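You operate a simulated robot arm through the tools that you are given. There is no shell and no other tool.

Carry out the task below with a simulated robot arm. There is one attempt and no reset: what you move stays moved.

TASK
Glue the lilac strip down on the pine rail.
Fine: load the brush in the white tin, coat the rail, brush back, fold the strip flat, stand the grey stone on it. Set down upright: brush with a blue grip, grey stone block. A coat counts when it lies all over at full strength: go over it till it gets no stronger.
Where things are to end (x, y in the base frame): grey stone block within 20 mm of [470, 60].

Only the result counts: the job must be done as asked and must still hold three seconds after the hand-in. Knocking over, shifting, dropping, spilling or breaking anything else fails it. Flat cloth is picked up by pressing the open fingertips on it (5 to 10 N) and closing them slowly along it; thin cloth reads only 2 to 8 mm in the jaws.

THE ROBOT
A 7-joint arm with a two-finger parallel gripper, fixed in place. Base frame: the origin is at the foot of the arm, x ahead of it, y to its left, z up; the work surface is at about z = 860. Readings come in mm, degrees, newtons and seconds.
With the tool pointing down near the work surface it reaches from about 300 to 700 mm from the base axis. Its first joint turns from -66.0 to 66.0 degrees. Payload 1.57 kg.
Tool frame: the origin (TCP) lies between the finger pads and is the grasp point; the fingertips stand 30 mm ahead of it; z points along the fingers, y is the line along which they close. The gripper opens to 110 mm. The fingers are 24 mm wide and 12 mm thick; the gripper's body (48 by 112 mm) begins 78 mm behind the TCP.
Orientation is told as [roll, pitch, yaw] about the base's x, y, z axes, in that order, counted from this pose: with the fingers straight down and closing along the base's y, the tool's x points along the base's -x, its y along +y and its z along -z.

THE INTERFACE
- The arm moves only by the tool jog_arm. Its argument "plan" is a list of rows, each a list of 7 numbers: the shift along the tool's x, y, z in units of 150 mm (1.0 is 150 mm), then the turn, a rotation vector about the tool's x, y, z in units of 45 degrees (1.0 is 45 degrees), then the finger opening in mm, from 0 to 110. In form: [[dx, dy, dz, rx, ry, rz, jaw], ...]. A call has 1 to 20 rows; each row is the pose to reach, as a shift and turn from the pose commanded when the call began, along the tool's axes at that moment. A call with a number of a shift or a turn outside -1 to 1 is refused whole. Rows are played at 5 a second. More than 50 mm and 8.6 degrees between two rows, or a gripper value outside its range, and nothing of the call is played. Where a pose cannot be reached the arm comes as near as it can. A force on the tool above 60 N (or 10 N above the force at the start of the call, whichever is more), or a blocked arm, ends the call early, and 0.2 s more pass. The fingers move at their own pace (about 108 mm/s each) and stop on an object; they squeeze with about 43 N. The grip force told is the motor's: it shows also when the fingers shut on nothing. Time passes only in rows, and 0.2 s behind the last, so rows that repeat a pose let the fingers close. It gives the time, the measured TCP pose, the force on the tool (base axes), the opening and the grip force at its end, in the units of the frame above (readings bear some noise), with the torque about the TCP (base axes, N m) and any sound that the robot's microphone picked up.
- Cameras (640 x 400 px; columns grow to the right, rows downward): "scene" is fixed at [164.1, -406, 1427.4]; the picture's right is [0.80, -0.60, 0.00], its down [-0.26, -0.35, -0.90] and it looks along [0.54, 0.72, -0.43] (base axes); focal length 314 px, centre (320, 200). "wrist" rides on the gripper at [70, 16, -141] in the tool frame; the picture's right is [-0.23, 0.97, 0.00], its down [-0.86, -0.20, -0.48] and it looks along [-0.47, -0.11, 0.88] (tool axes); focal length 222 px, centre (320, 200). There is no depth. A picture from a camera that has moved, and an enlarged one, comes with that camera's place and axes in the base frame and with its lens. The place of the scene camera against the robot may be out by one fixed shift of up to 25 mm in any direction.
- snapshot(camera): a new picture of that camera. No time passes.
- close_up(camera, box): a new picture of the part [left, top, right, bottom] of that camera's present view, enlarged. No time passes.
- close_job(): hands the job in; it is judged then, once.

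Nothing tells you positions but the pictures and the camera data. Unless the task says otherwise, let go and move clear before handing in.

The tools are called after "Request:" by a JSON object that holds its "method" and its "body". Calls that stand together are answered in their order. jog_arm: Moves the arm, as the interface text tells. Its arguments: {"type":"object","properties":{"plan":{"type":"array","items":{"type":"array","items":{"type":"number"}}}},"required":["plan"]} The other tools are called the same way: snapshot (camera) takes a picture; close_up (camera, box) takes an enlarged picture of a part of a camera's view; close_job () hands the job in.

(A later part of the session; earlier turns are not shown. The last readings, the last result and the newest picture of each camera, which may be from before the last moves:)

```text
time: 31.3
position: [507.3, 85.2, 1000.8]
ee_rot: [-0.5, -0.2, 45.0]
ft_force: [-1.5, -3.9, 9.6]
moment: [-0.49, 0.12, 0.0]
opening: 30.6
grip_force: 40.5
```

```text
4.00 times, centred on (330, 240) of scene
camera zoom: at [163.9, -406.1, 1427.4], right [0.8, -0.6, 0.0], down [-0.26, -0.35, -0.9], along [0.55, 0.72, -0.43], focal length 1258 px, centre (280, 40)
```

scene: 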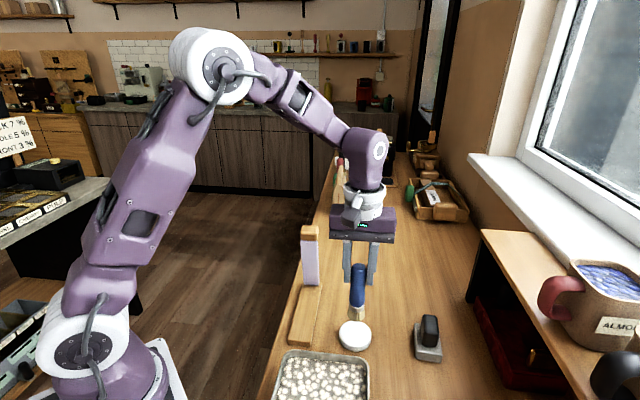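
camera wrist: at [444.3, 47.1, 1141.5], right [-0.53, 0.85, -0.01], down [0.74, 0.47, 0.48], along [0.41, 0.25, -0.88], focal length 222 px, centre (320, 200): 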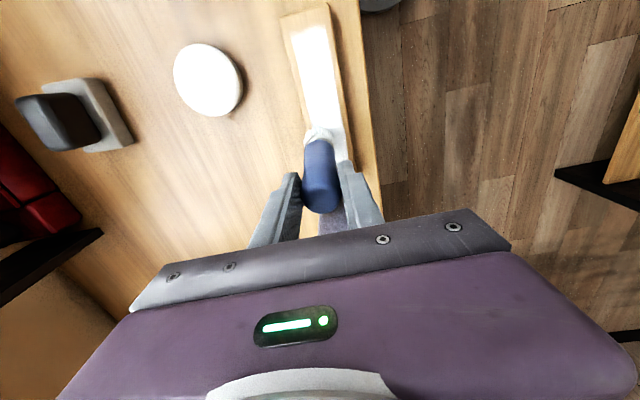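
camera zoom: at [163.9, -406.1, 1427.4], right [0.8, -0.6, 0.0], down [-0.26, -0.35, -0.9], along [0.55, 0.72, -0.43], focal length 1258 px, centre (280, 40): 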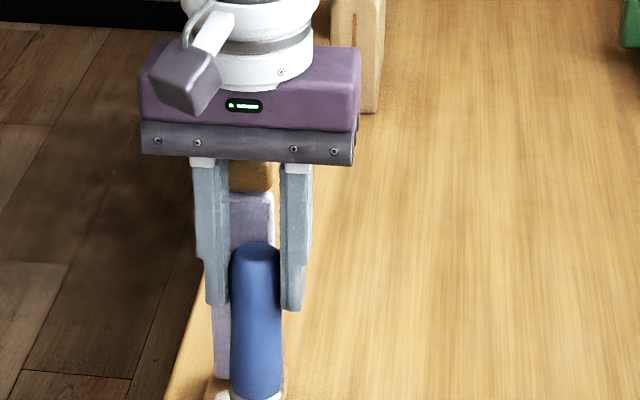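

The clearance to the strip still looks fine. I'll cross to the left edge here and stroke back down the left side to the near end.

Request:
{"method": "jog_arm", "body": {"plan": [[0, 0.045, 0, 0, 0, 0, 0], [0, 0.09, 0, 0, 0, 0, 0], [0, 0.135, 0, 0, 0, 0, 0], [0, 0.175, 0, 0, 0, 0, 0], [0.06, 0.175, 0, 0, 0, 0, 0], [0.12, 0.175, 0, 0, 0, 0, 0], [0.18, 0.175, 0, 0, 0, 0, 0], [0.24, 0.175, 0, 0, 0, 0, 0], [0.3, 0.175, 0, 0, 0, 0, 0], [0.36, 0.175, 0, 0, 0, 0, 0], [0.42, 0.175, 0, 0, 0, 0, 0], [0.48, 0.175, 0, 0, 0, 0, 0], [0.54, 0.175, 0, 0, 0, 0, 0], [0.6, 0.175, 0, 0, 0, 0, 0], [0.66, 0.175, 0, 0, 0, 0, 0], [0.72, 0.175, 0, 0, 0, 0, 0], [0.74, 0.15, 0, 0, 0, 0, 0]]}}

Request:
{"method": "close_up", "body": {"camera": "scene", "box": [300, 265, 350, 350]}}

```text
time: 34.9
position: [411.0, 23.0, 999.7]
ee_rot: [-0.4, -0.1, 45.1]
ft_force: [0.4, 8.0, 21.9]
moment: [1.73, 0.17, 0.12]
opening: 30.7
grip_force: 40.1
```

```text
4.71 times, centred on (325, 308) of scene
camera zoom: at [163.9, -405.8, 1427.5], right [0.8, -0.6, 0.0], down [-0.26, -0.35, -0.9], along [0.55, 0.72, -0.43], focal length 1479 px, centre (296, -306)
```

zoom: 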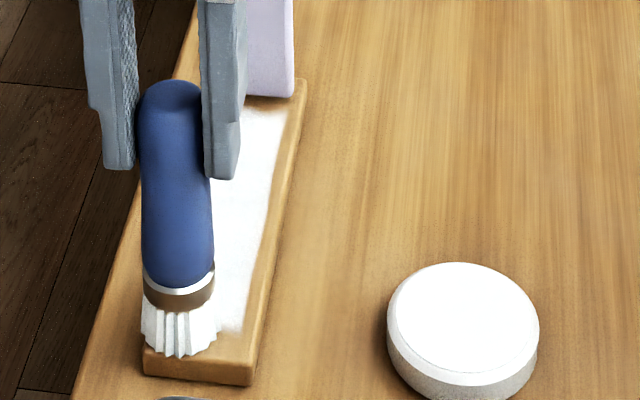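

The coat is solid now. I'll sweep across the near end with a lighter press, run up the middle to the strip, then lift off and look.

Request:
{"method": "jog_arm", "body": {"plan": [[0, -0.05, -0.003, 0, 0, 0, 0], [0, -0.1, -0.003, 0, 0, 0, 0], [0, -0.15, -0.003, 0, 0, 0, 0], [-0.03, -0.1, -0.003, 0, 0, 0, 0], [-0.06, -0.08, -0.003, 0, 0, 0, 0], [-0.12, -0.08, -0.003, 0, 0, 0, 0], [-0.18, -0.08, -0.003, 0, 0, 0, 0], [-0.24, -0.08, -0.003, 0, 0, 0, 0], [-0.3, -0.08, -0.003, 0, 0, 0, 0], [-0.36, -0.08, -0.003, 0, 0, 0, 0], [-0.42, -0.08, -0.003, 0, 0, 0, 0], [-0.48, -0.08, -0.003, 0, 0, 0, 0], [-0.54, -0.08, -0.003, 0, 0, 0, 0], [-0.6, -0.08, -0.003, 0, 0, 0, 0], [-0.66, -0.08, -0.003, 0, 0, 0, 0], [-0.72, -0.08, -0.003, 0, 0, 0, 0], [-0.75, -0.08, -0.003, 0, 0, 0, 0], [-0.75, -0.02, -0.003, 0, 0, 0, 0], [-0.75, -0.14, -0.003, 0, 0, 0, 0]]}}

Request:
{"method": "jog_arm", "body": {"plan": [[0.1, 0, -0.1, 0, 0, 0, 0], [0.2, -0.1, -0.35, 0, 0, 0, 0], [0.3, -0.35, -0.4, 0, 0, 0, 0], [0.3, -0.6, -0.4, 0, 0, 0, 0], [0.3, -0.6, -0.4, 0, 0, 0, 0]]}}

Request:
{"method": "close_up", "body": {"camera": "scene", "box": [300, 265, 350, 350]}}

Request:
{"method": "close_up", "body": {"camera": "wrist", "box": [335, 60, 435, 220]}}

```text
time: 38.9
position: [507.8, 88.3, 1000.4]
ee_rot: [-0.4, -0.2, 45.0]
ft_force: [-0.2, 1.4, 1.0]
moment: [0.12, 0.04, 0.04]
opening: 30.5
grip_force: 40.0
```

```text
time: 40.1
position: [538.9, -6.1, 1060.9]
ee_rot: [-0.4, -0.1, 45.1]
ft_force: [0.4, 0.1, -0.4]
moment: [0.03, -0.01, 0.0]
opening: 30.8
grip_force: 40.1
```

```text
4.71 times, centred on (325, 308) of scene
camera zoom: at [164.1, -406.0, 1427.4], right [0.8, -0.6, 0.0], down [-0.26, -0.35, -0.9], along [0.55, 0.72, -0.43], focal length 1479 px, centre (296, -306)
```

zoom: 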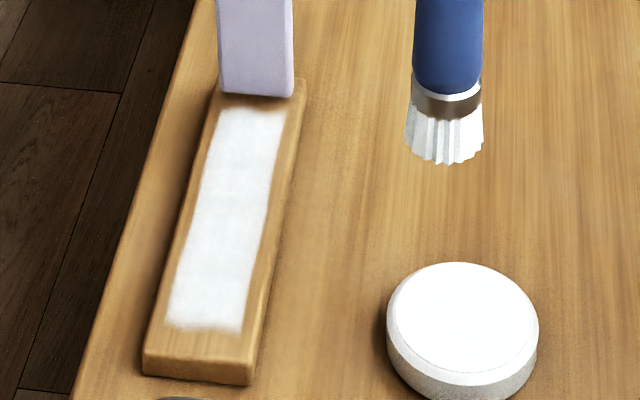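

```text
2.50 times, centred on (385, 140) of wrist
camera zoom: at [476.2, -45.7, 1201.6], right [-0.53, 0.85, -0.01], down [0.74, 0.47, 0.48], along [0.41, 0.25, -0.88], focal length 555 px, centre (158, 350)
```

zoom: 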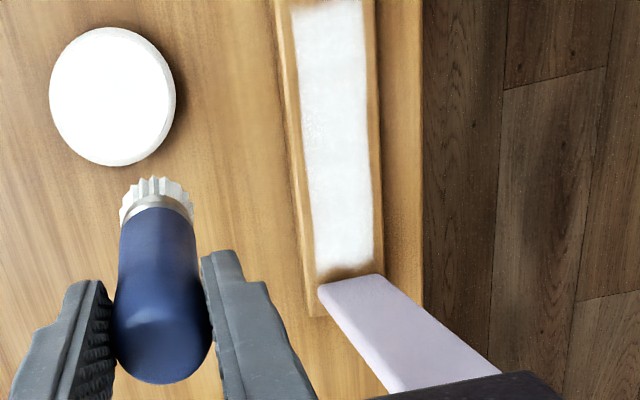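

The coat has straight sides now, and I need to know whether its far end by the hinge is at full strength. I'll zoom in on both ends.

Request:
{"method": "close_up", "body": {"camera": "scene", "box": [312, 280, 337, 305]}}

Request:
{"method": "close_up", "body": {"camera": "scene", "box": [305, 315, 335, 345]}}

Request:
{"method": "close_up", "body": {"camera": "wrist", "box": [370, 125, 410, 175]}}

Request:
{"method": "close_up", "body": {"camera": "wrist", "box": [360, 40, 400, 90]}}

```text
16.00 times, centred on (324, 292) of scene
camera zoom: at [164.1, -406.0, 1427.4], right [0.8, -0.6, 0.0], down [-0.26, -0.35, -0.9], along [0.55, 0.72, -0.43], focal length 5030 px, centre (248, -1280)
```

zoom: 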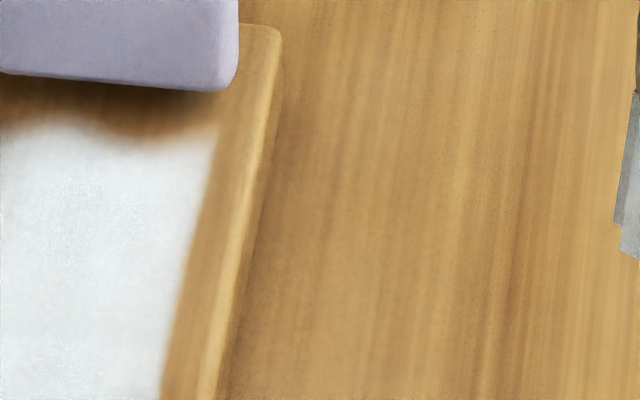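

```text
13.33 times, centred on (320, 330) of scene
camera zoom: at [164.1, -406.0, 1427.4], right [0.8, -0.6, 0.0], down [-0.26, -0.35, -0.9], along [0.55, 0.72, -0.43], focal length 4192 px, centre (320, -1533)
```

zoom: 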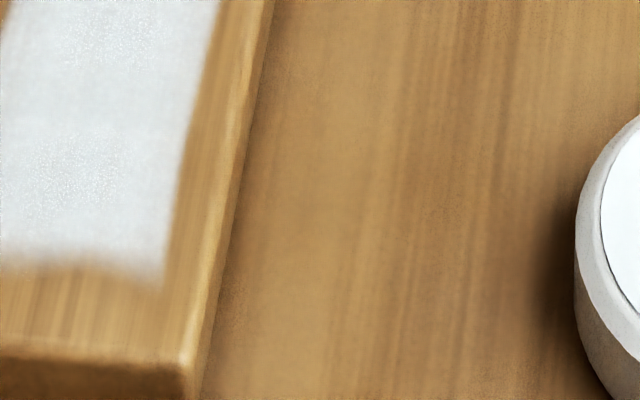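

```text
8.00 times, centred on (390, 150) of wrist
camera zoom: at [476.2, -45.7, 1201.6], right [-0.53, 0.85, -0.01], down [0.74, 0.47, 0.48], along [0.41, 0.25, -0.88], focal length 1777 px, centre (-240, 600)
```

zoom: 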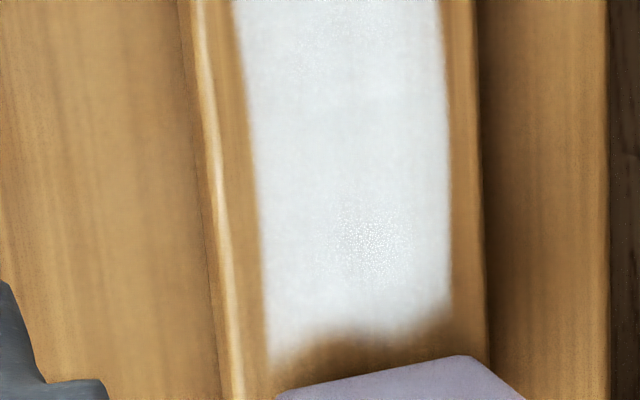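

```text
8.00 times, centred on (380, 65) of wrist
camera zoom: at [476.2, -45.7, 1201.6], right [-0.53, 0.85, -0.01], down [0.74, 0.47, 0.48], along [0.41, 0.25, -0.88], focal length 1777 px, centre (-160, 1280)
```

zoom: 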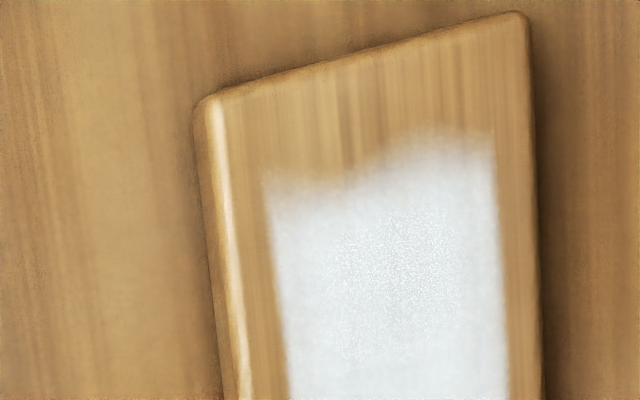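

The far edge hasn't moved between passes, so the coat is probably bounded by its own area there, and my vertical brush is at its limit next to the strip. I'll test the near edge with an extra pass further out to see whether it changes.

Request:
{"method": "jog_arm", "body": {"plan": [[0.13, 0.18, 0, 0, 0, 0, 0], [0.26, 0.36, 0, 0, 0, 0, 0], [0.39, 0.54, 0, 0, 0, 0, 0], [0.52, 0.723, 0, 0, 0, 0, 0], [0.52, 0.723, 0.2, 0, 0, 0, 0], [0.52, 0.723, 0.36, 0, 0, 0, 0], [0.52, 0.723, 0.385, 0, 0, 0, 0], [0.52, 0.723, 0.392, 0, 0, 0, 0], [0.52, 0.723, 0.392, 0, 0, 0, 0]]}}

Request:
{"method": "jog_arm", "body": {"plan": [[0, 0, 0.004, 0, 0, 0, 0], [0, 0, 0.004, 0, 0, 0, 0]]}}

```text
time: 42.1
position: [407.4, 13.4, 1002.2]
ee_rot: [-0.5, -0.1, 45.0]
ft_force: [-0.2, 0.4, -0.7]
moment: [0.04, 0.0, 0.0]
opening: 30.8
grip_force: 39.6
```

```text
time: 42.7
position: [407.2, 13.9, 1002.4]
ee_rot: [-0.3, -0.1, 45.0]
ft_force: [0.9, -0.7, 1.6]
moment: [-0.12, -0.08, -0.02]
opening: 30.6
grip_force: 39.9
```

Request:
{"method": "jog_arm", "body": {"plan": [[0, 0, 0.004, 0, 0, 0, 0], [0, 0.03, 0.005, 0, 0, 0, 0], [0, 0, 0.005, 0, 0, 0, 0], [0, -0.04, 0.005, 0, 0, 0, 0], [0, -0.08, 0.005, 0, 0, 0, 0], [0, -0.12, 0.005, 0, 0, 0, 0], [0, -0.16, 0.005, 0, 0, 0, 0], [-0.04, -0.13, 0.005, 0, 0, 0, 0], [-0.04, -0.08, 0.005, 0, 0, 0, 0], [-0.04, -0.04, 0.005, 0, 0, 0, 0], [-0.04, 0.0, 0.005, 0, 0, 0, 0]]}}

Request:
{"method": "jog_arm", "body": {"plan": [[0, -0.1, -0.2, 0, 0, 0, 0], [-0.2, -0.3, -0.4, 0, 0, 0, 0], [-0.4, -0.5, -0.4, 0, 0, 0, 0], [-0.6, -0.7, -0.4, 0, 0, 0, 0], [-0.6, -0.7, -0.4, 0, 0, 0, 0]]}}

Request:
{"method": "close_up", "body": {"camera": "wrist", "box": [335, 30, 435, 190]}}

Request:
{"method": "close_up", "body": {"camera": "scene", "box": [300, 265, 350, 350]}}

```text
time: 45.1
position: [410.5, 17.7, 1000.6]
ee_rot: [-0.6, -0.2, 45.0]
ft_force: [2.7, -2.0, 6.8]
moment: [-0.2, -0.39, -0.06]
opening: 30.9
grip_force: 39.4
```

```text
refused: row 2 steps farther than a row can; nothing moved
```

```text
2.50 times, centred on (385, 110) of wrist
camera zoom: at [348.7, -20.7, 1141.5], right [-0.53, 0.85, -0.01], down [0.74, 0.47, 0.48], along [0.41, 0.25, -0.88], focal length 555 px, centre (158, 425)
```

zoom: 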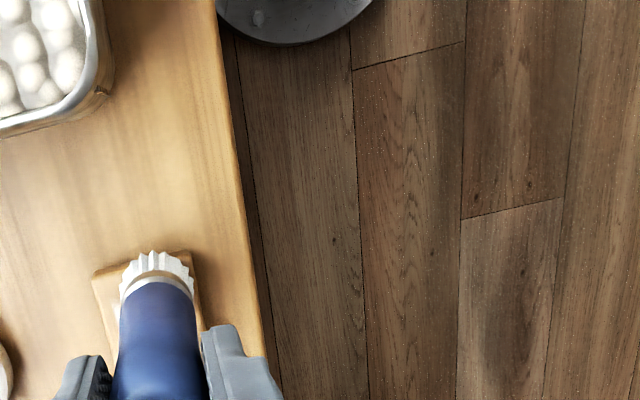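

```text
4.71 times, centred on (325, 308) of scene
camera zoom: at [164.1, -406.1, 1427.4], right [0.8, -0.6, 0.0], down [-0.26, -0.35, -0.9], along [0.55, 0.72, -0.43], focal length 1479 px, centre (296, -306)
```

zoom: 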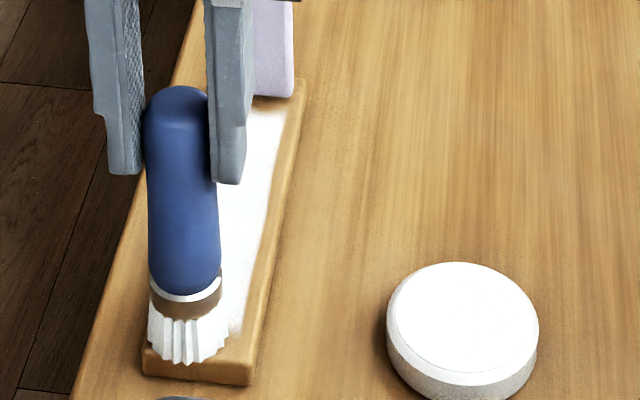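

Lifting clear, in smaller steps this time, to see whether the near edge moved.

Request:
{"method": "jog_arm", "body": {"plan": [[0, 0, -0.25, 0, 0, 0, 0], [-0.1, -0.2, -0.4, 0, 0, 0, 0], [-0.25, -0.45, -0.4, 0, 0, 0, 0], [-0.4, -0.7, -0.4, 0, 0, 0, 0], [-0.6, -0.8, -0.4, 0, 0, 0, 0], [-0.6, -0.8, -0.4, 0, 0, 0, 0]]}}

Request:
{"method": "close_up", "body": {"camera": "wrist", "box": [335, 60, 435, 220]}}

Request:
{"method": "close_up", "body": {"camera": "scene", "box": [300, 265, 350, 350]}}

Request:
{"method": "close_up", "body": {"camera": "scene", "box": [305, 315, 335, 345]}}

```text
time: 46.5
position: [558.5, -5.5, 1062.1]
ee_rot: [-0.4, -0.1, 44.9]
ft_force: [0.2, -0.2, -1.8]
moment: [-0.02, 0.0, -0.02]
opening: 30.7
grip_force: 39.4
```

```text
2.50 times, centred on (385, 140) of wrist
camera zoom: at [496.5, -43.2, 1202.3], right [-0.53, 0.85, -0.01], down [0.74, 0.47, 0.48], along [0.41, 0.25, -0.88], focal length 555 px, centre (158, 350)
```

zoom: 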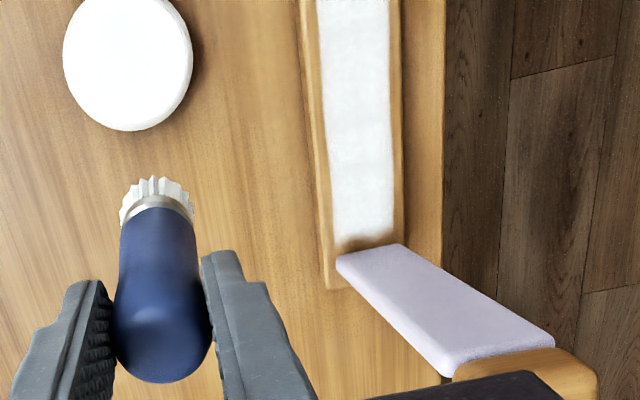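

```text
4.71 times, centred on (325, 308) of scene
camera zoom: at [164.1, -406.0, 1427.4], right [0.8, -0.6, 0.0], down [-0.26, -0.35, -0.9], along [0.54, 0.72, -0.43], focal length 1479 px, centre (296, -306)
```

zoom: 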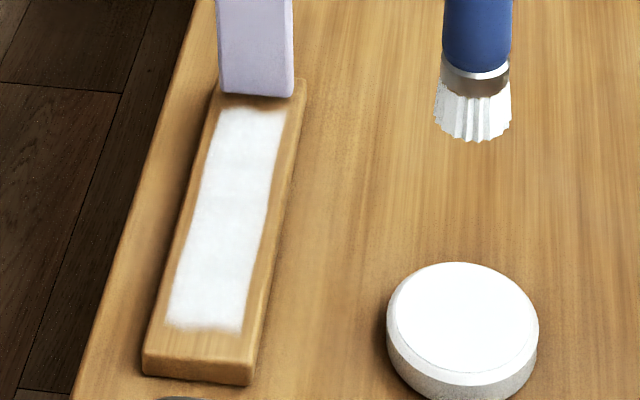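

```text
13.33 times, centred on (320, 330) of scene
camera zoom: at [164.1, -406.0, 1427.4], right [0.8, -0.6, 0.0], down [-0.26, -0.35, -0.9], along [0.54, 0.72, -0.43], focal length 4192 px, centre (320, -1533)
```

zoom: 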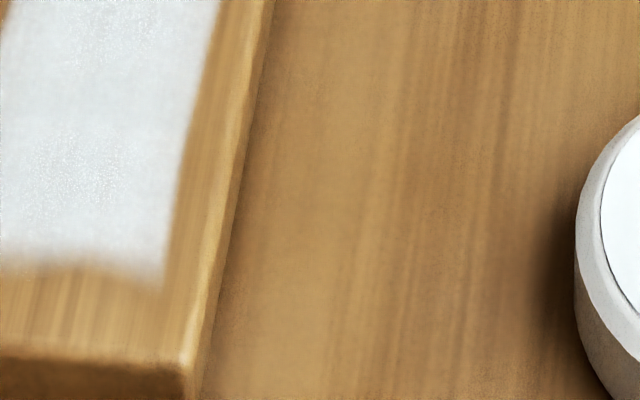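

The near edge is unchanged, so the coat's outline is simply its own area. For insurance at the hinge end I'll go over it with the brush leaning 8° away from the strip, which keeps the fingers clear of it.

Request:
{"method": "jog_arm", "body": {"plan": [[0, 0.28, 0, 0, 0, 0, 0], [0, 0.56, 0, 0, 0, 0, 0], [-0.06, 0.826, 0, 0, -0.09, 0, 0], [-0.13, 0.826, 0, 0, -0.178, 0, 0], [-0.13, 0.826, 0.2, 0, -0.178, 0, 0], [-0.13, 0.826, 0.35, 0, -0.178, 0, 0], [-0.13, 0.826, 0.38, 0, -0.178, 0, 0], [-0.13, 0.826, 0.38, 0, -0.178, 0, 0]]}}

Request:
{"method": "close_up", "body": {"camera": "scene", "box": [280, 190, 380, 330]}}

```text
time: 48.3
position: [485.5, 97.4, 1004.6]
ee_rot: [-0.4, -8.1, 45.1]
ft_force: [-0.6, 0.5, -1.1]
moment: [-0.04, 0.03, -0.03]
opening: 30.5
grip_force: 39.4
```

```text
2.86 times, centred on (330, 260) of scene
camera zoom: at [164.1, -406.0, 1427.4], right [0.8, -0.6, 0.0], down [-0.26, -0.35, -0.9], along [0.54, 0.72, -0.43], focal length 898 px, centre (291, 29)
```

zoom: 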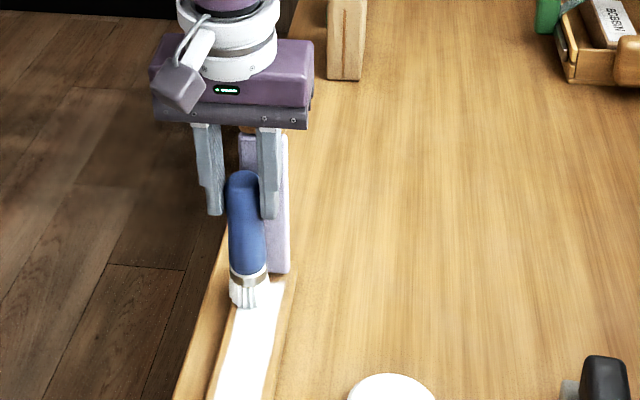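

Request:
{"method": "jog_arm", "body": {"plan": [[0, 0, 0.007, 0, 0, 0, 0], [0, 0, 0.012, 0, 0, 0, 0]]}}

Request:
{"method": "jog_arm", "body": {"plan": [[0, 0, 0.006, 0, 0, 0, 0], [0, -0.03, 0.008, 0, 0, 0, 0]]}}

```text
time: 48.9
position: [484.9, 98.9, 1002.1]
ee_rot: [-0.5, -8.1, 45.1]
ft_force: [-1.5, 0.2, 5.1]
moment: [0.01, 0.14, 0.01]
opening: 30.6
grip_force: 39.3
```

```text
time: 49.5
position: [488.6, 95.9, 1001.2]
ee_rot: [-0.4, -8.2, 45.1]
ft_force: [-6.7, 7.2, 26.3]
moment: [0.85, 0.86, 0.01]
opening: 30.9
grip_force: 40.2
```

Request:
{"method": "jog_arm", "body": {"plan": [[0, 0, -0.006, 0, 0, 0, 0], [0, 0.04, -0.006, 0, 0, 0, 0], [-0.02, 0.04, -0.005, 0, 0, 0, 0], [-0.02, 0, -0.005, 0, 0, 0, 0], [-0.02, -0.04, -0.005, 0, 0, 0, 0], [-0.02, -0.08, -0.005, 0, 0, 0, 0], [-0.02, -0.12, -0.005, 0, 0, 0, 0], [-0.02, -0.15, -0.005, 0, 0, 0, 0], [-0.02, -0.12, -0.005, 0, 0, 0, 0], [-0.02, -0.08, -0.005, 0, 0, 0, 0], [-0.02, -0.04, -0.005, 0, 0, 0, 0], [-0.02, 0.0, -0.005, 0, 0, 0, 0], [-0.02, 0.04, -0.005, 0, 0, 0, 0], [0.04, 0.02, -0.005, 0, 0, 0, 0], [0.04, -0.04, -0.005, 0, 0, 0, 0], [0.04, -0.1, -0.005, 0, 0, 0, 0], [0.04, -0.14, -0.005, 0, 0, 0, 0]]}}

```text
time: 53.1
position: [499.2, 74.8, 1002.5]
ee_rot: [-0.5, -8.1, 45.0]
ft_force: [0.4, 0.4, -1.1]
moment: [0.01, 0.0, -0.02]
opening: 30.8
grip_force: 40.1
```

Lifting off along the handle, straightening up, and looking at the coat once more.

Request:
{"method": "jog_arm", "body": {"plan": [[0, 0, -0.2, 0, 0, 0, 0], [0, -0.1, -0.4, 0, 0, 0, 0], [0, -0.35, -0.4, 0, 0.09, 0, 0], [0, -0.6, -0.4, 0, 0.179, 0, 0], [-0.2, -0.8, -0.4, 0, 0.179, 0, 0], [-0.4, -0.8, -0.4, 0, 0.179, 0, 0], [-0.4, -0.8, -0.4, 0, 0.179, 0, 0]]}}

Request:
{"method": "close_up", "body": {"camera": "wrist", "box": [335, 60, 435, 220]}}

Request:
{"method": "close_up", "body": {"camera": "scene", "box": [300, 265, 350, 350]}}

Request:
{"method": "close_up", "body": {"camera": "scene", "box": [312, 280, 337, 305]}}

```text
time: 54.7
position: [618.5, 26.9, 1068.9]
ee_rot: [-0.4, -0.1, 45.0]
ft_force: [-0.1, -0.4, -1.1]
moment: [0.01, 0.0, 0.0]
opening: 30.6
grip_force: 39.4
```

```text
2.50 times, centred on (385, 140) of wrist
camera zoom: at [557.7, -10.9, 1210.0], right [-0.53, 0.85, -0.01], down [0.74, 0.47, 0.48], along [0.41, 0.25, -0.88], focal length 555 px, centre (158, 350)
```

zoom: 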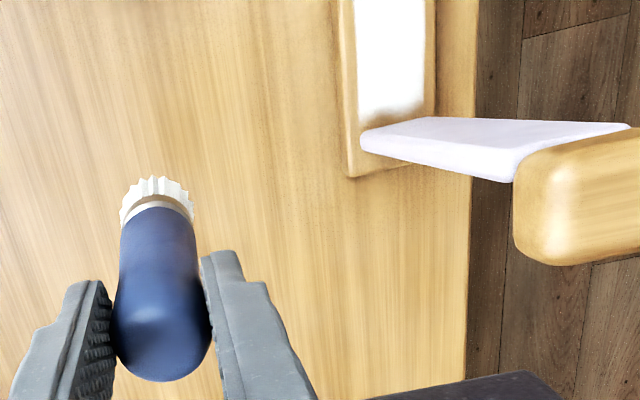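

```text
4.71 times, centred on (325, 308) of scene
camera zoom: at [164.2, -406.0, 1427.4], right [0.8, -0.6, 0.0], down [-0.26, -0.35, -0.9], along [0.54, 0.72, -0.43], focal length 1479 px, centre (296, -306)
```

zoom: 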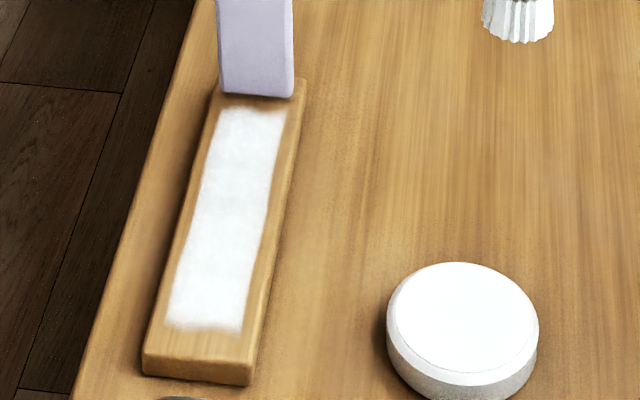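

```text
16.00 times, centred on (324, 292) of scene
camera zoom: at [164.2, -406.0, 1427.4], right [0.8, -0.6, 0.0], down [-0.26, -0.35, -0.9], along [0.54, 0.72, -0.43], focal length 5030 px, centre (248, -1280)
```

zoom: 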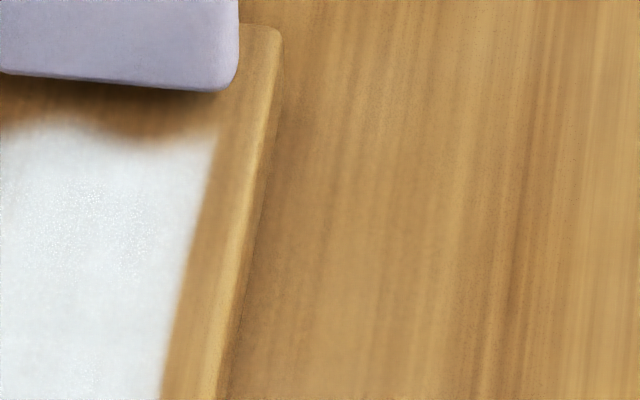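

The outline is unchanged and looks fully white. To make sure the middle is saturated too, I'll take reference close-ups before one more pass.

Request:
{"method": "close_up", "body": {"camera": "scene", "box": [310, 285, 340, 315]}}

Request:
{"method": "close_up", "body": {"camera": "scene", "box": [305, 305, 335, 335]}}

```text
13.33 times, centred on (325, 300) of scene
camera zoom: at [164.2, -406.0, 1427.4], right [0.8, -0.6, 0.0], down [-0.26, -0.35, -0.9], along [0.54, 0.72, -0.43], focal length 4192 px, centre (253, -1133)
```

zoom: 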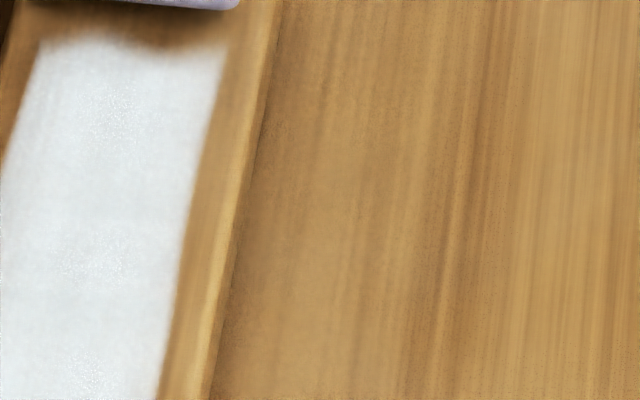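

```text
13.33 times, centred on (320, 320) of scene
camera zoom: at [164.2, -406.0, 1427.4], right [0.8, -0.6, 0.0], down [-0.26, -0.35, -0.9], along [0.54, 0.72, -0.43], focal length 4192 px, centre (320, -1400)
```

zoom: 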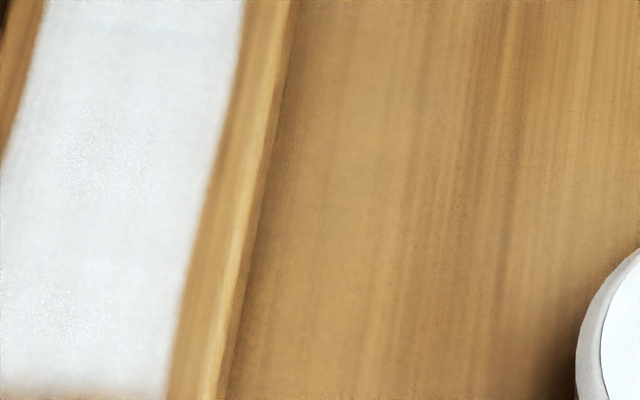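

The coat is evenly white everywhere, including where the pass counts differ, so I take it as saturated. I'll carry the brush back to its original place at (592,29) and lower it to just above the bench.

Request:
{"method": "jog_arm", "body": {"plan": [[0.115, 0.135, 0, -0.0063, -0.0063, 0, 0], [0.115, 0.135, 0.2, -0.0063, -0.0063, 0, 0], [0.115, 0.135, 0.4, -0.0063, -0.0063, 0, 0], [0.115, 0.135, 0.53, -0.0063, -0.0063, 0, 0], [0.115, 0.135, 0.56, -0.0063, -0.0063, 0, 0], [0.115, 0.135, 0.56, -0.0063, -0.0063, 0, 0]]}}

Request:
{"method": "close_up", "body": {"camera": "scene", "box": [290, 180, 430, 320]}}

```text
time: 56.1
position: [594.2, 30.2, 987.1]
ee_rot: [-0.2, -0.5, 45.0]
ft_force: [-4.4, -1.6, 15.3]
moment: [-0.15, 0.07, -0.06]
opening: 30.5
grip_force: 39.3
```

```text
2.86 times, centred on (360, 250) of scene
camera zoom: at [163.7, -406.0, 1427.5], right [0.8, -0.6, 0.0], down [-0.26, -0.35, -0.9], along [0.55, 0.72, -0.43], focal length 898 px, centre (206, 57)
```

zoom: 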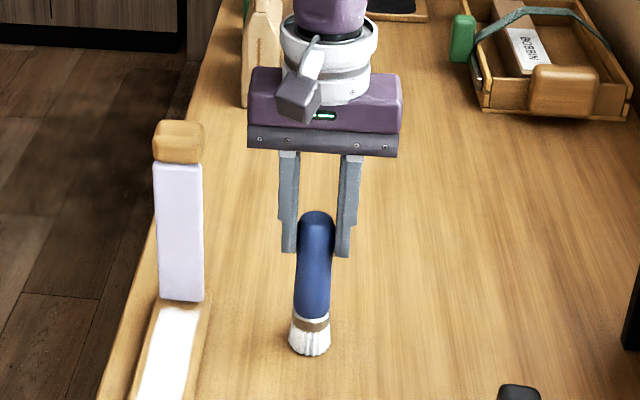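

The bristles are already on the bench at 15 N. I'll ease up 1 mm and then open the jaws slowly.

Request:
{"method": "jog_arm", "body": {"plan": [[0, 0, -0.007, 0, 0, 0, 0], [0, 0, -0.007, 0, 0, 0, 0]]}}

```text
time: 56.7
position: [594.7, 30.1, 987.3]
ee_rot: [-0.2, -0.4, 45.1]
ft_force: [2.5, 0.5, 3.6]
moment: [0.05, -0.34, -0.03]
opening: 30.8
grip_force: 39.7
```

Request:
{"method": "jog_arm", "body": {"plan": [[0, 0, 0, 0, 0, 0, 34], [0, 0, 0, 0, 0, 0, 40], [0, 0, 0, 0, 0, 0, 60], [0, 0, 0, 0, 0, 0, 75], [0, 0, 0, 0, 0, 0, 75]]}}

Request:
{"method": "close_up", "body": {"camera": "scene", "box": [290, 180, 430, 320]}}

Request:
{"method": "snapshot", "body": {"camera": "wrist"}}

```text
time: 57.9
position: [592.8, 29.9, 986.1]
ee_rot: [-0.3, -0.3, 45.0]
ft_force: [0.0, -0.6, -0.9]
moment: [0.01, 0.01, -0.01]
opening: 74.9
grip_force: 0.1
```

```text
2.86 times, centred on (360, 250) of scene
camera zoom: at [164.1, -406.0, 1427.4], right [0.8, -0.6, 0.0], down [-0.26, -0.35, -0.9], along [0.54, 0.72, -0.43], focal length 898 px, centre (206, 57)
```

zoom: 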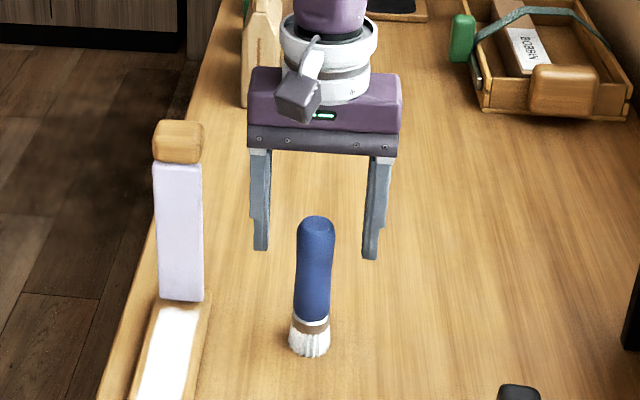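

```text
taken
camera wrist: at [531.9, -8.8, 1127.6], right [-0.53, 0.85, 0.0], down [0.74, 0.46, 0.48], along [0.41, 0.25, -0.87], focal length 222 px, centre (320, 200)
```

wrist: 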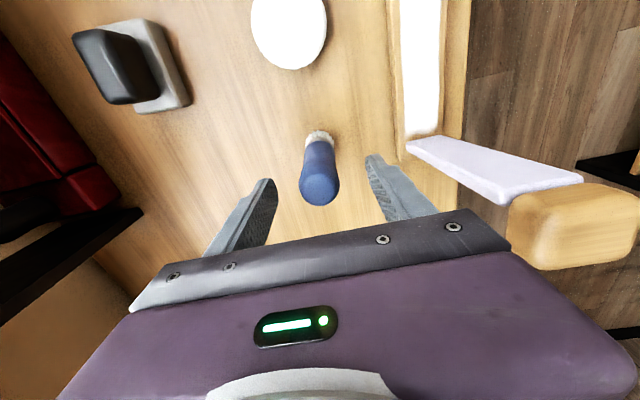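

The brush stands upright and free. I'll lift straight up, close the jaws, and go round behind the strip on its far side, high above the tab.

Request:
{"method": "jog_arm", "body": {"plan": [[0, 0, -0.3, 0, 0, 0, 75], [0, 0, -0.6, 0, 0, 0, 75], [0, 0, -0.9, 0, 0, 0, 75], [0, 0, -1, 0, 0, 0, 50], [-0.13, 0.25, -1, 0, 0, 0, 0], [-0.27, 0.5, -1, 0, 0, 0, 0], [-0.4, 0.767, -1, 0, 0, 0, 0], [-0.4, 0.767, -1, 0, 0, 0, 0]]}}

Request:
{"method": "snapshot", "body": {"camera": "wrist"}}

Request:
{"method": "snapshot", "body": {"camera": "scene"}}

```text
time: 59.7
position: [550.9, 155.1, 1137.3]
ee_rot: [-0.3, -0.4, 45.0]
ft_force: [0.6, 0.9, 0.5]
moment: [0.03, 0.0, -0.01]
opening: 0.0
grip_force: 21.1
```

```text
taken
camera wrist: at [489.2, 116.3, 1277.1], right [-0.53, 0.85, 0.0], down [0.74, 0.46, 0.48], along [0.41, 0.25, -0.87], focal length 222 px, centre (320, 200)
```

wrist: 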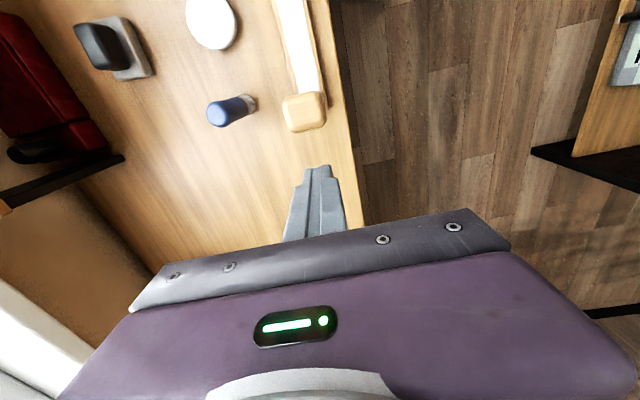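

```text
taken
```

scene: 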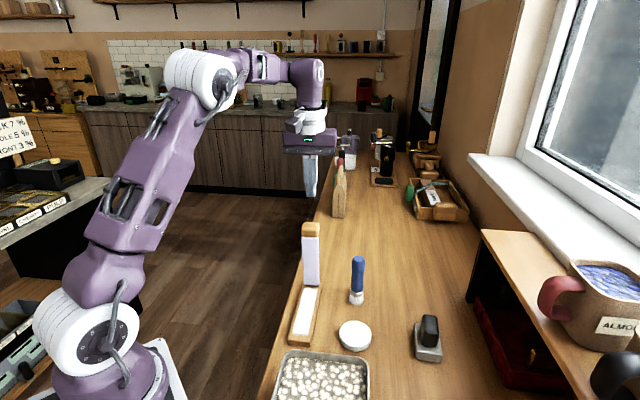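

The tab spans about s 55 to 88 mm along the rail and the fingers are behind it with 17 mm clearance. I'll descend behind it and then begin pushing gently.

Request:
{"method": "jog_arm", "body": {"plan": [[0, -0.025, 0.2, 0, 0, 0, 0], [0, -0.025, 0.4, 0, 0, 0, 0], [0, -0.025, 0.61, 0, 0, 0, 0], [0.1, -0.025, 0.61, 0, 0, 0, 0], [0.1, -0.025, 0.61, 0, 0, 0, 0]]}}

Request:
{"method": "close_up", "body": {"camera": "scene", "box": [270, 180, 390, 330]}}

Request:
{"method": "snapshot", "body": {"camera": "wrist"}}

```text
time: 60.9
position: [546.7, 141.0, 1045.2]
ee_rot: [-0.1, -0.4, 45.0]
ft_force: [0.4, 0.3, 0.5]
moment: [0.0, -0.03, -0.02]
opening: 0.1
grip_force: 21.3
```

```text
2.67 times, centred on (330, 255) of scene
camera zoom: at [164.1, -406.0, 1427.4], right [0.8, -0.6, 0.0], down [-0.26, -0.35, -0.9], along [0.54, 0.72, -0.43], focal length 838 px, centre (293, 53)
```

zoom: 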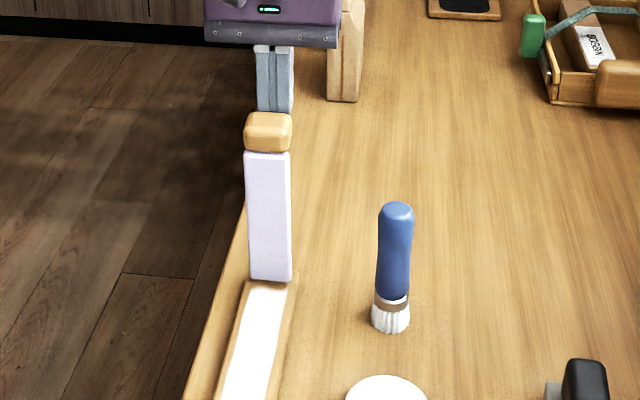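

```text
taken
camera wrist: at [484.5, 101.7, 1185.1], right [-0.53, 0.85, 0.0], down [0.74, 0.46, 0.48], along [0.41, 0.26, -0.87], focal length 222 px, centre (320, 200)
```

wrist: 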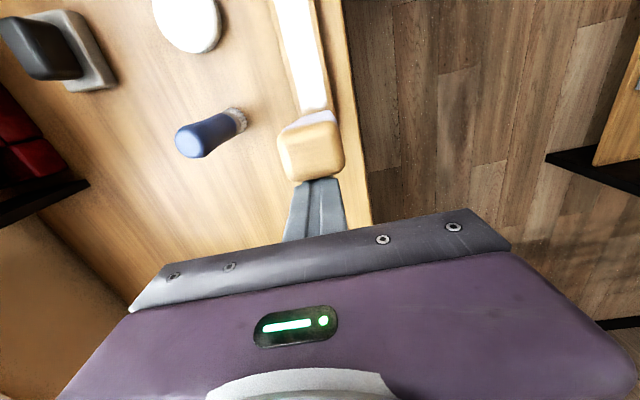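

Request:
{"method": "jog_arm", "body": {"plan": [[0.07, 0, -0.015, 0, 0, 0, 0], [0.14, 0, -0.03, 0, 0, 0, 0], [0.2, 0, -0.035, 0, 0, 0, 0], [0.26, 0, -0.04, 0, 0, 0, 0], [0.321, 0, -0.045, 0, 0, 0, 0], [0.321, 0, -0.045, 0, 0, 0, 0]]}}

Request:
{"method": "close_up", "body": {"camera": "scene", "box": [270, 180, 390, 330]}}

Request:
{"method": "snapshot", "body": {"camera": "wrist"}}

```text
time: 62.3
position: [512.1, 106.0, 1051.7]
ee_rot: [-0.1, -0.5, 45.0]
ft_force: [0.2, 0.0, 0.3]
moment: [0.02, 0.04, 0.02]
opening: 0.3
grip_force: 21.1
```

```text
2.67 times, centred on (330, 255) of scene
camera zoom: at [164.1, -406.0, 1427.4], right [0.8, -0.6, 0.0], down [-0.26, -0.35, -0.9], along [0.54, 0.72, -0.43], focal length 838 px, centre (293, 53)
```

zoom: 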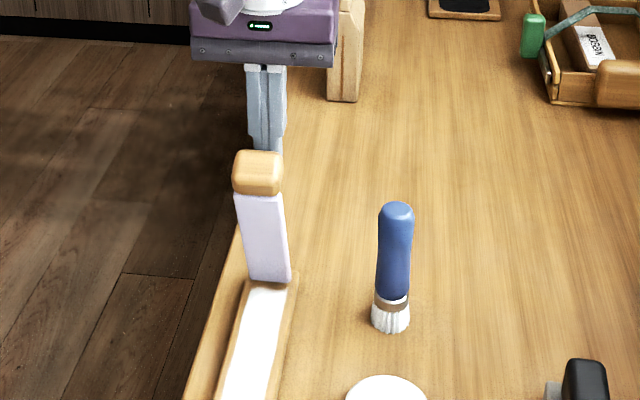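

```text
taken
camera wrist: at [450.4, 66.1, 1192.0], right [-0.53, 0.85, 0.0], down [0.74, 0.46, 0.48], along [0.41, 0.25, -0.87], focal length 222 px, centre (320, 200)
```

wrist: 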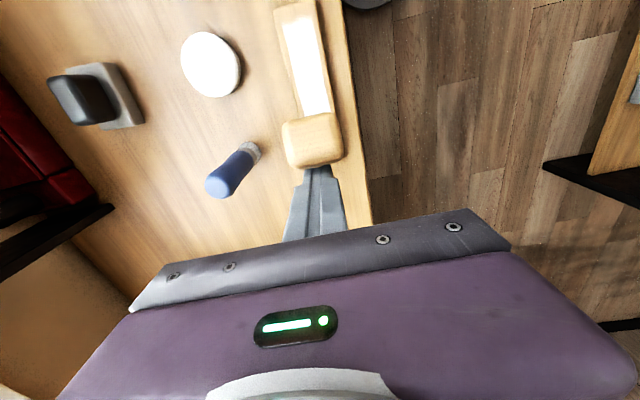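

The strip turns stiffly about its hinge with almost no force. I'll continue along the arc to about 50°.

Request:
{"method": "jog_arm", "body": {"plan": [[0.085, 0, 0.003, 0, 0, 0, 0], [0.169, 0, 0.011, 0, 0, 0, 0], [0.25, 0, 0.031, 0, 0, 0, 0], [0.333, 0, 0.059, 0, 0, 0, 0], [0.409, 0, 0.109, 0, 0, 0, 0], [0.481, 0, 0.166, 0, 0, 0, 0], [0.481, 0, 0.166, 0, 0, 0, 0]]}}

Request:
{"method": "close_up", "body": {"camera": "scene", "box": [270, 200, 390, 350]}}

Request:
{"method": "snapshot", "body": {"camera": "wrist"}}

```text
time: 63.9
position: [462.0, 54.7, 1026.2]
ee_rot: [-0.1, -0.3, 45.0]
ft_force: [-0.2, -0.9, 0.4]
moment: [0.0, 0.0, 0.01]
opening: 0.1
grip_force: 21.7
```

```text
2.67 times, centred on (330, 275) of scene
camera zoom: at [164.1, -406.0, 1427.4], right [0.8, -0.6, 0.0], down [-0.26, -0.35, -0.9], along [0.54, 0.72, -0.43], focal length 838 px, centre (293, 0)
```

zoom: 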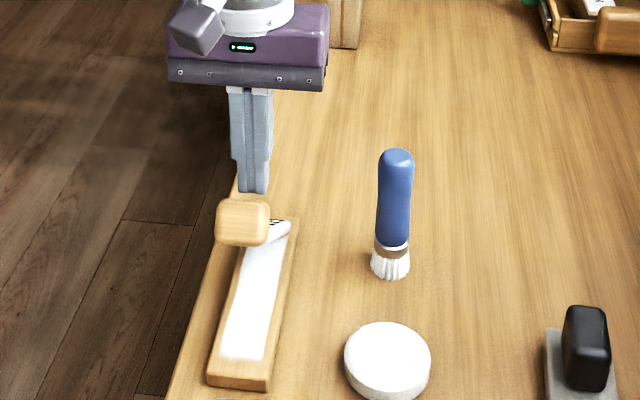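

```text
taken
camera wrist: at [399.6, 15.3, 1167.1], right [-0.53, 0.85, 0.0], down [0.74, 0.46, 0.48], along [0.41, 0.25, -0.88], focal length 222 px, centre (320, 200)
```

wrist: 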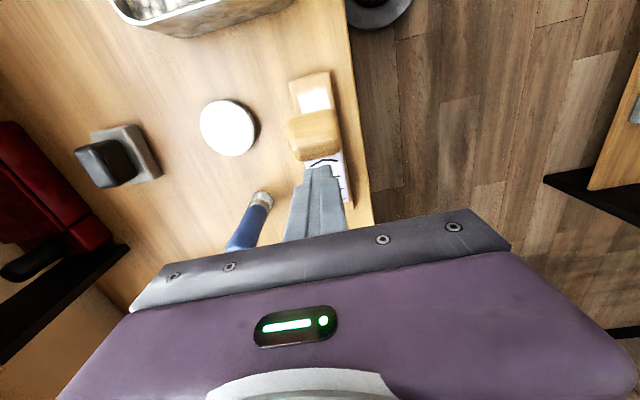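

Request:
{"method": "jog_arm", "body": {"plan": [[0.07, 0, 0.06, 0, 0, 0, 0], [0.13, 0, 0.127, 0, 0, 0, 0], [0.185, 0, 0.2, 0, 0, 0, 0], [0.233, 0, 0.278, 0, 0, 0, 0], [0.255, 0, 0.32, 0, 0, 0, 0], [0.273, 0, 0.36, 0, 0, 0, 0], [0.273, 0, 0.36, 0, 0, 0, 0]]}}

Request:
{"method": "close_up", "body": {"camera": "scene", "box": [270, 230, 380, 360]}}

Request:
{"method": "snapshot", "body": {"camera": "wrist"}}

```text
time: 65.5
position: [433.6, 26.4, 973.0]
ee_rot: [-0.2, -0.5, 45.0]
ft_force: [0.6, 1.0, 0.0]
moment: [0.01, -0.03, 0.01]
opening: 0.0
grip_force: 21.7
```

```text
3.08 times, centred on (325, 295) of scene
camera zoom: at [164.1, -406.0, 1427.4], right [0.8, -0.6, 0.0], down [-0.26, -0.35, -0.9], along [0.54, 0.72, -0.43], focal length 967 px, centre (305, -92)
```

zoom: 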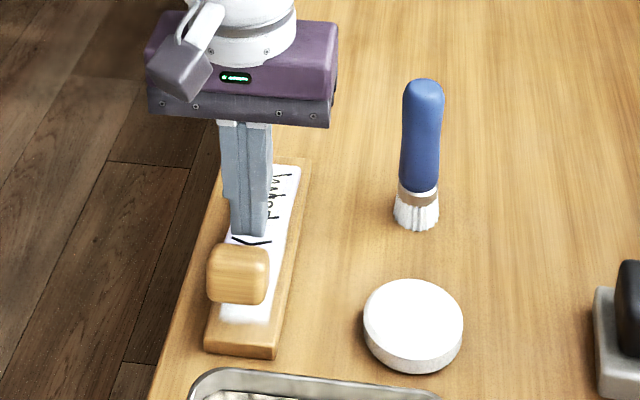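

```text
taken
camera wrist: at [371.1, -13.0, 1112.2], right [-0.53, 0.85, 0.0], down [0.74, 0.46, 0.48], along [0.41, 0.25, -0.87], focal length 222 px, centre (320, 200)
```

wrist: 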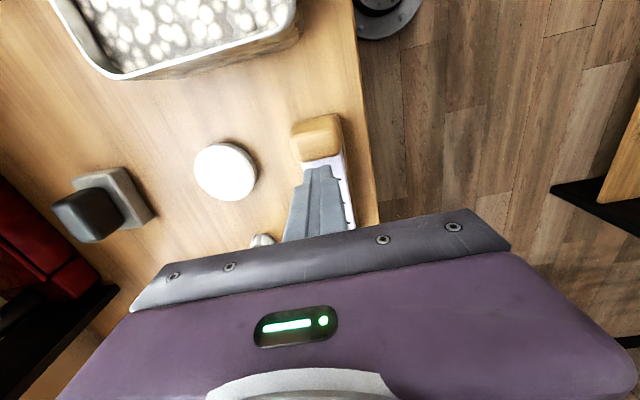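

The strip is nearly down. I'll now press it straight down with the fingertips on the strip just inside the tab.

Request:
{"method": "jog_arm", "body": {"plan": [[-0.03, 0, 0.06, 0, 0, 0, 0], [-0.05, 0, 0.12, 0, 0, 0, 0], [-0.05, 0, 0.18, 0, 0, 0, 0], [-0.05, 0, 0.24, 0, 0, 0, 0], [-0.05, 0, 0.3, 0, 0, 0, 0], [-0.05, 0, 0.33, 0, 0, 0, 0]]}}

Request:
{"method": "close_up", "body": {"camera": "scene", "box": [270, 230, 380, 360]}}

Request:
{"method": "snapshot", "body": {"camera": "wrist"}}

```text
time: 66.9
position: [439.1, 31.9, 921.7]
ee_rot: [-0.1, -0.3, 44.9]
ft_force: [-1.1, 0.5, 0.2]
moment: [0.0, 0.02, -0.01]
opening: 0.3
grip_force: 21.4
```

```text
3.08 times, centred on (325, 295) of scene
camera zoom: at [164.1, -406.0, 1427.4], right [0.8, -0.6, 0.0], down [-0.26, -0.35, -0.9], along [0.54, 0.72, -0.43], focal length 967 px, centre (305, -92)
```

zoom: 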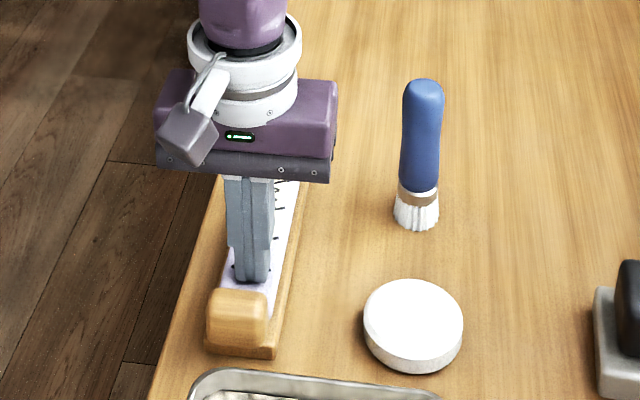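

```text
taken
camera wrist: at [376.5, -6.9, 1062.6], right [-0.53, 0.85, 0.0], down [0.74, 0.46, 0.48], along [0.41, 0.25, -0.88], focal length 222 px, centre (320, 200)
```

wrist: 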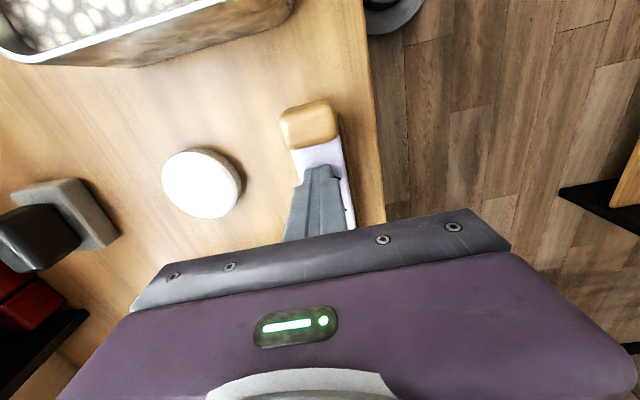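

Request:
{"method": "jog_arm", "body": {"plan": [[0, 0, 0.01, 0, 0, 0, 0], [0, 0, 0.02, 0, 0, 0, 0], [0, 0, 0.03, 0, 0, 0, 0]]}}

Request:
{"method": "jog_arm", "body": {"plan": [[0, 0, 0.005, 0, 0, 0, 0], [0, 0, 0.01, 0, 0, 0, 0]]}}

Request:
{"method": "jog_arm", "body": {"plan": [[0, 0, 0.005, 0, 0, 0, 0], [0, 0, 0.01, 0, 0, 0, 0]]}}

```text
time: 67.7
position: [440.1, 33.4, 918.2]
ee_rot: [-0.1, -0.4, 45.0]
ft_force: [-0.3, 1.8, 11.0]
moment: [0.01, 0.09, -0.1]
opening: 0.0
grip_force: 21.4
```

```text
time: 68.3
position: [437.8, 32.4, 917.1]
ee_rot: [-0.3, -0.6, 45.0]
ft_force: [-5.4, 2.9, 37.5]
moment: [0.26, -0.02, -0.04]
opening: 0.0
grip_force: 21.3
```

```text
time: 68.9
position: [438.6, 31.8, 916.8]
ee_rot: [-0.2, -0.4, 44.9]
ft_force: [-10.2, 5.5, 57.6]
moment: [0.57, -0.05, -0.01]
opening: 0.2
grip_force: 21.8
```

The strip is pressed firmly onto the rail. I'll lift off and see whether it stays flat.

Request:
{"method": "jog_arm", "body": {"plan": [[0, 0, -0.02, 0, 0, 0, 0], [0, 0, -0.2, 0, 0, 0, 0], [0, 0, -0.5, 0, 0, 0, 0], [0, -0.3, -0.7, 0, 0, 0, 0], [0, -0.6, -0.8, 0, 0, 0, 0], [-0.2, -0.8, -0.8, 0, 0, 0, 0], [-0.2, -0.8, -0.8, 0, 0, 0, 0]]}}

Request:
{"method": "close_up", "body": {"camera": "scene", "box": [285, 250, 365, 350]}}

Request:
{"method": "snapshot", "body": {"camera": "wrist"}}

Request:
{"method": "snapshot", "body": {"camera": "scene"}}

```text
refused: row 4 steps farther than a row can; nothing moved
```

```text
4.00 times, centred on (325, 300) of scene
camera zoom: at [163.0, -405.9, 1427.6], right [0.8, -0.6, 0.0], down [-0.26, -0.35, -0.9], along [0.55, 0.72, -0.43], focal length 1258 px, centre (300, -200)
```

zoom: 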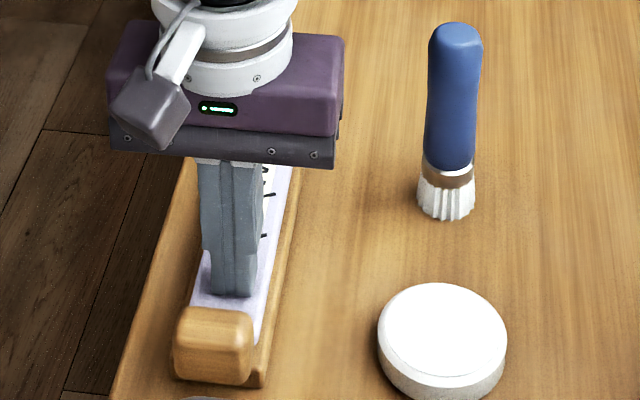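

```text
taken
camera wrist: at [376.3, -7.5, 1056.3], right [-0.53, 0.85, 0.0], down [0.74, 0.46, 0.49], along [0.41, 0.26, -0.87], focal length 222 px, centre (320, 200)
```

wrist: 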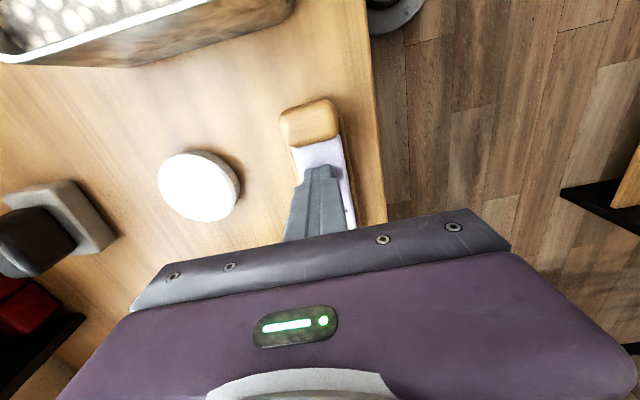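

```text
taken
```

scene: 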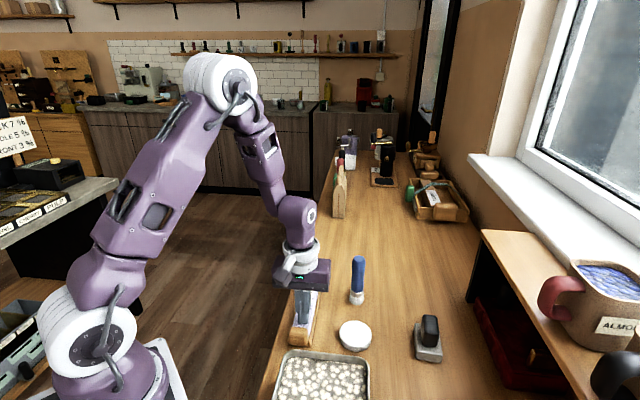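

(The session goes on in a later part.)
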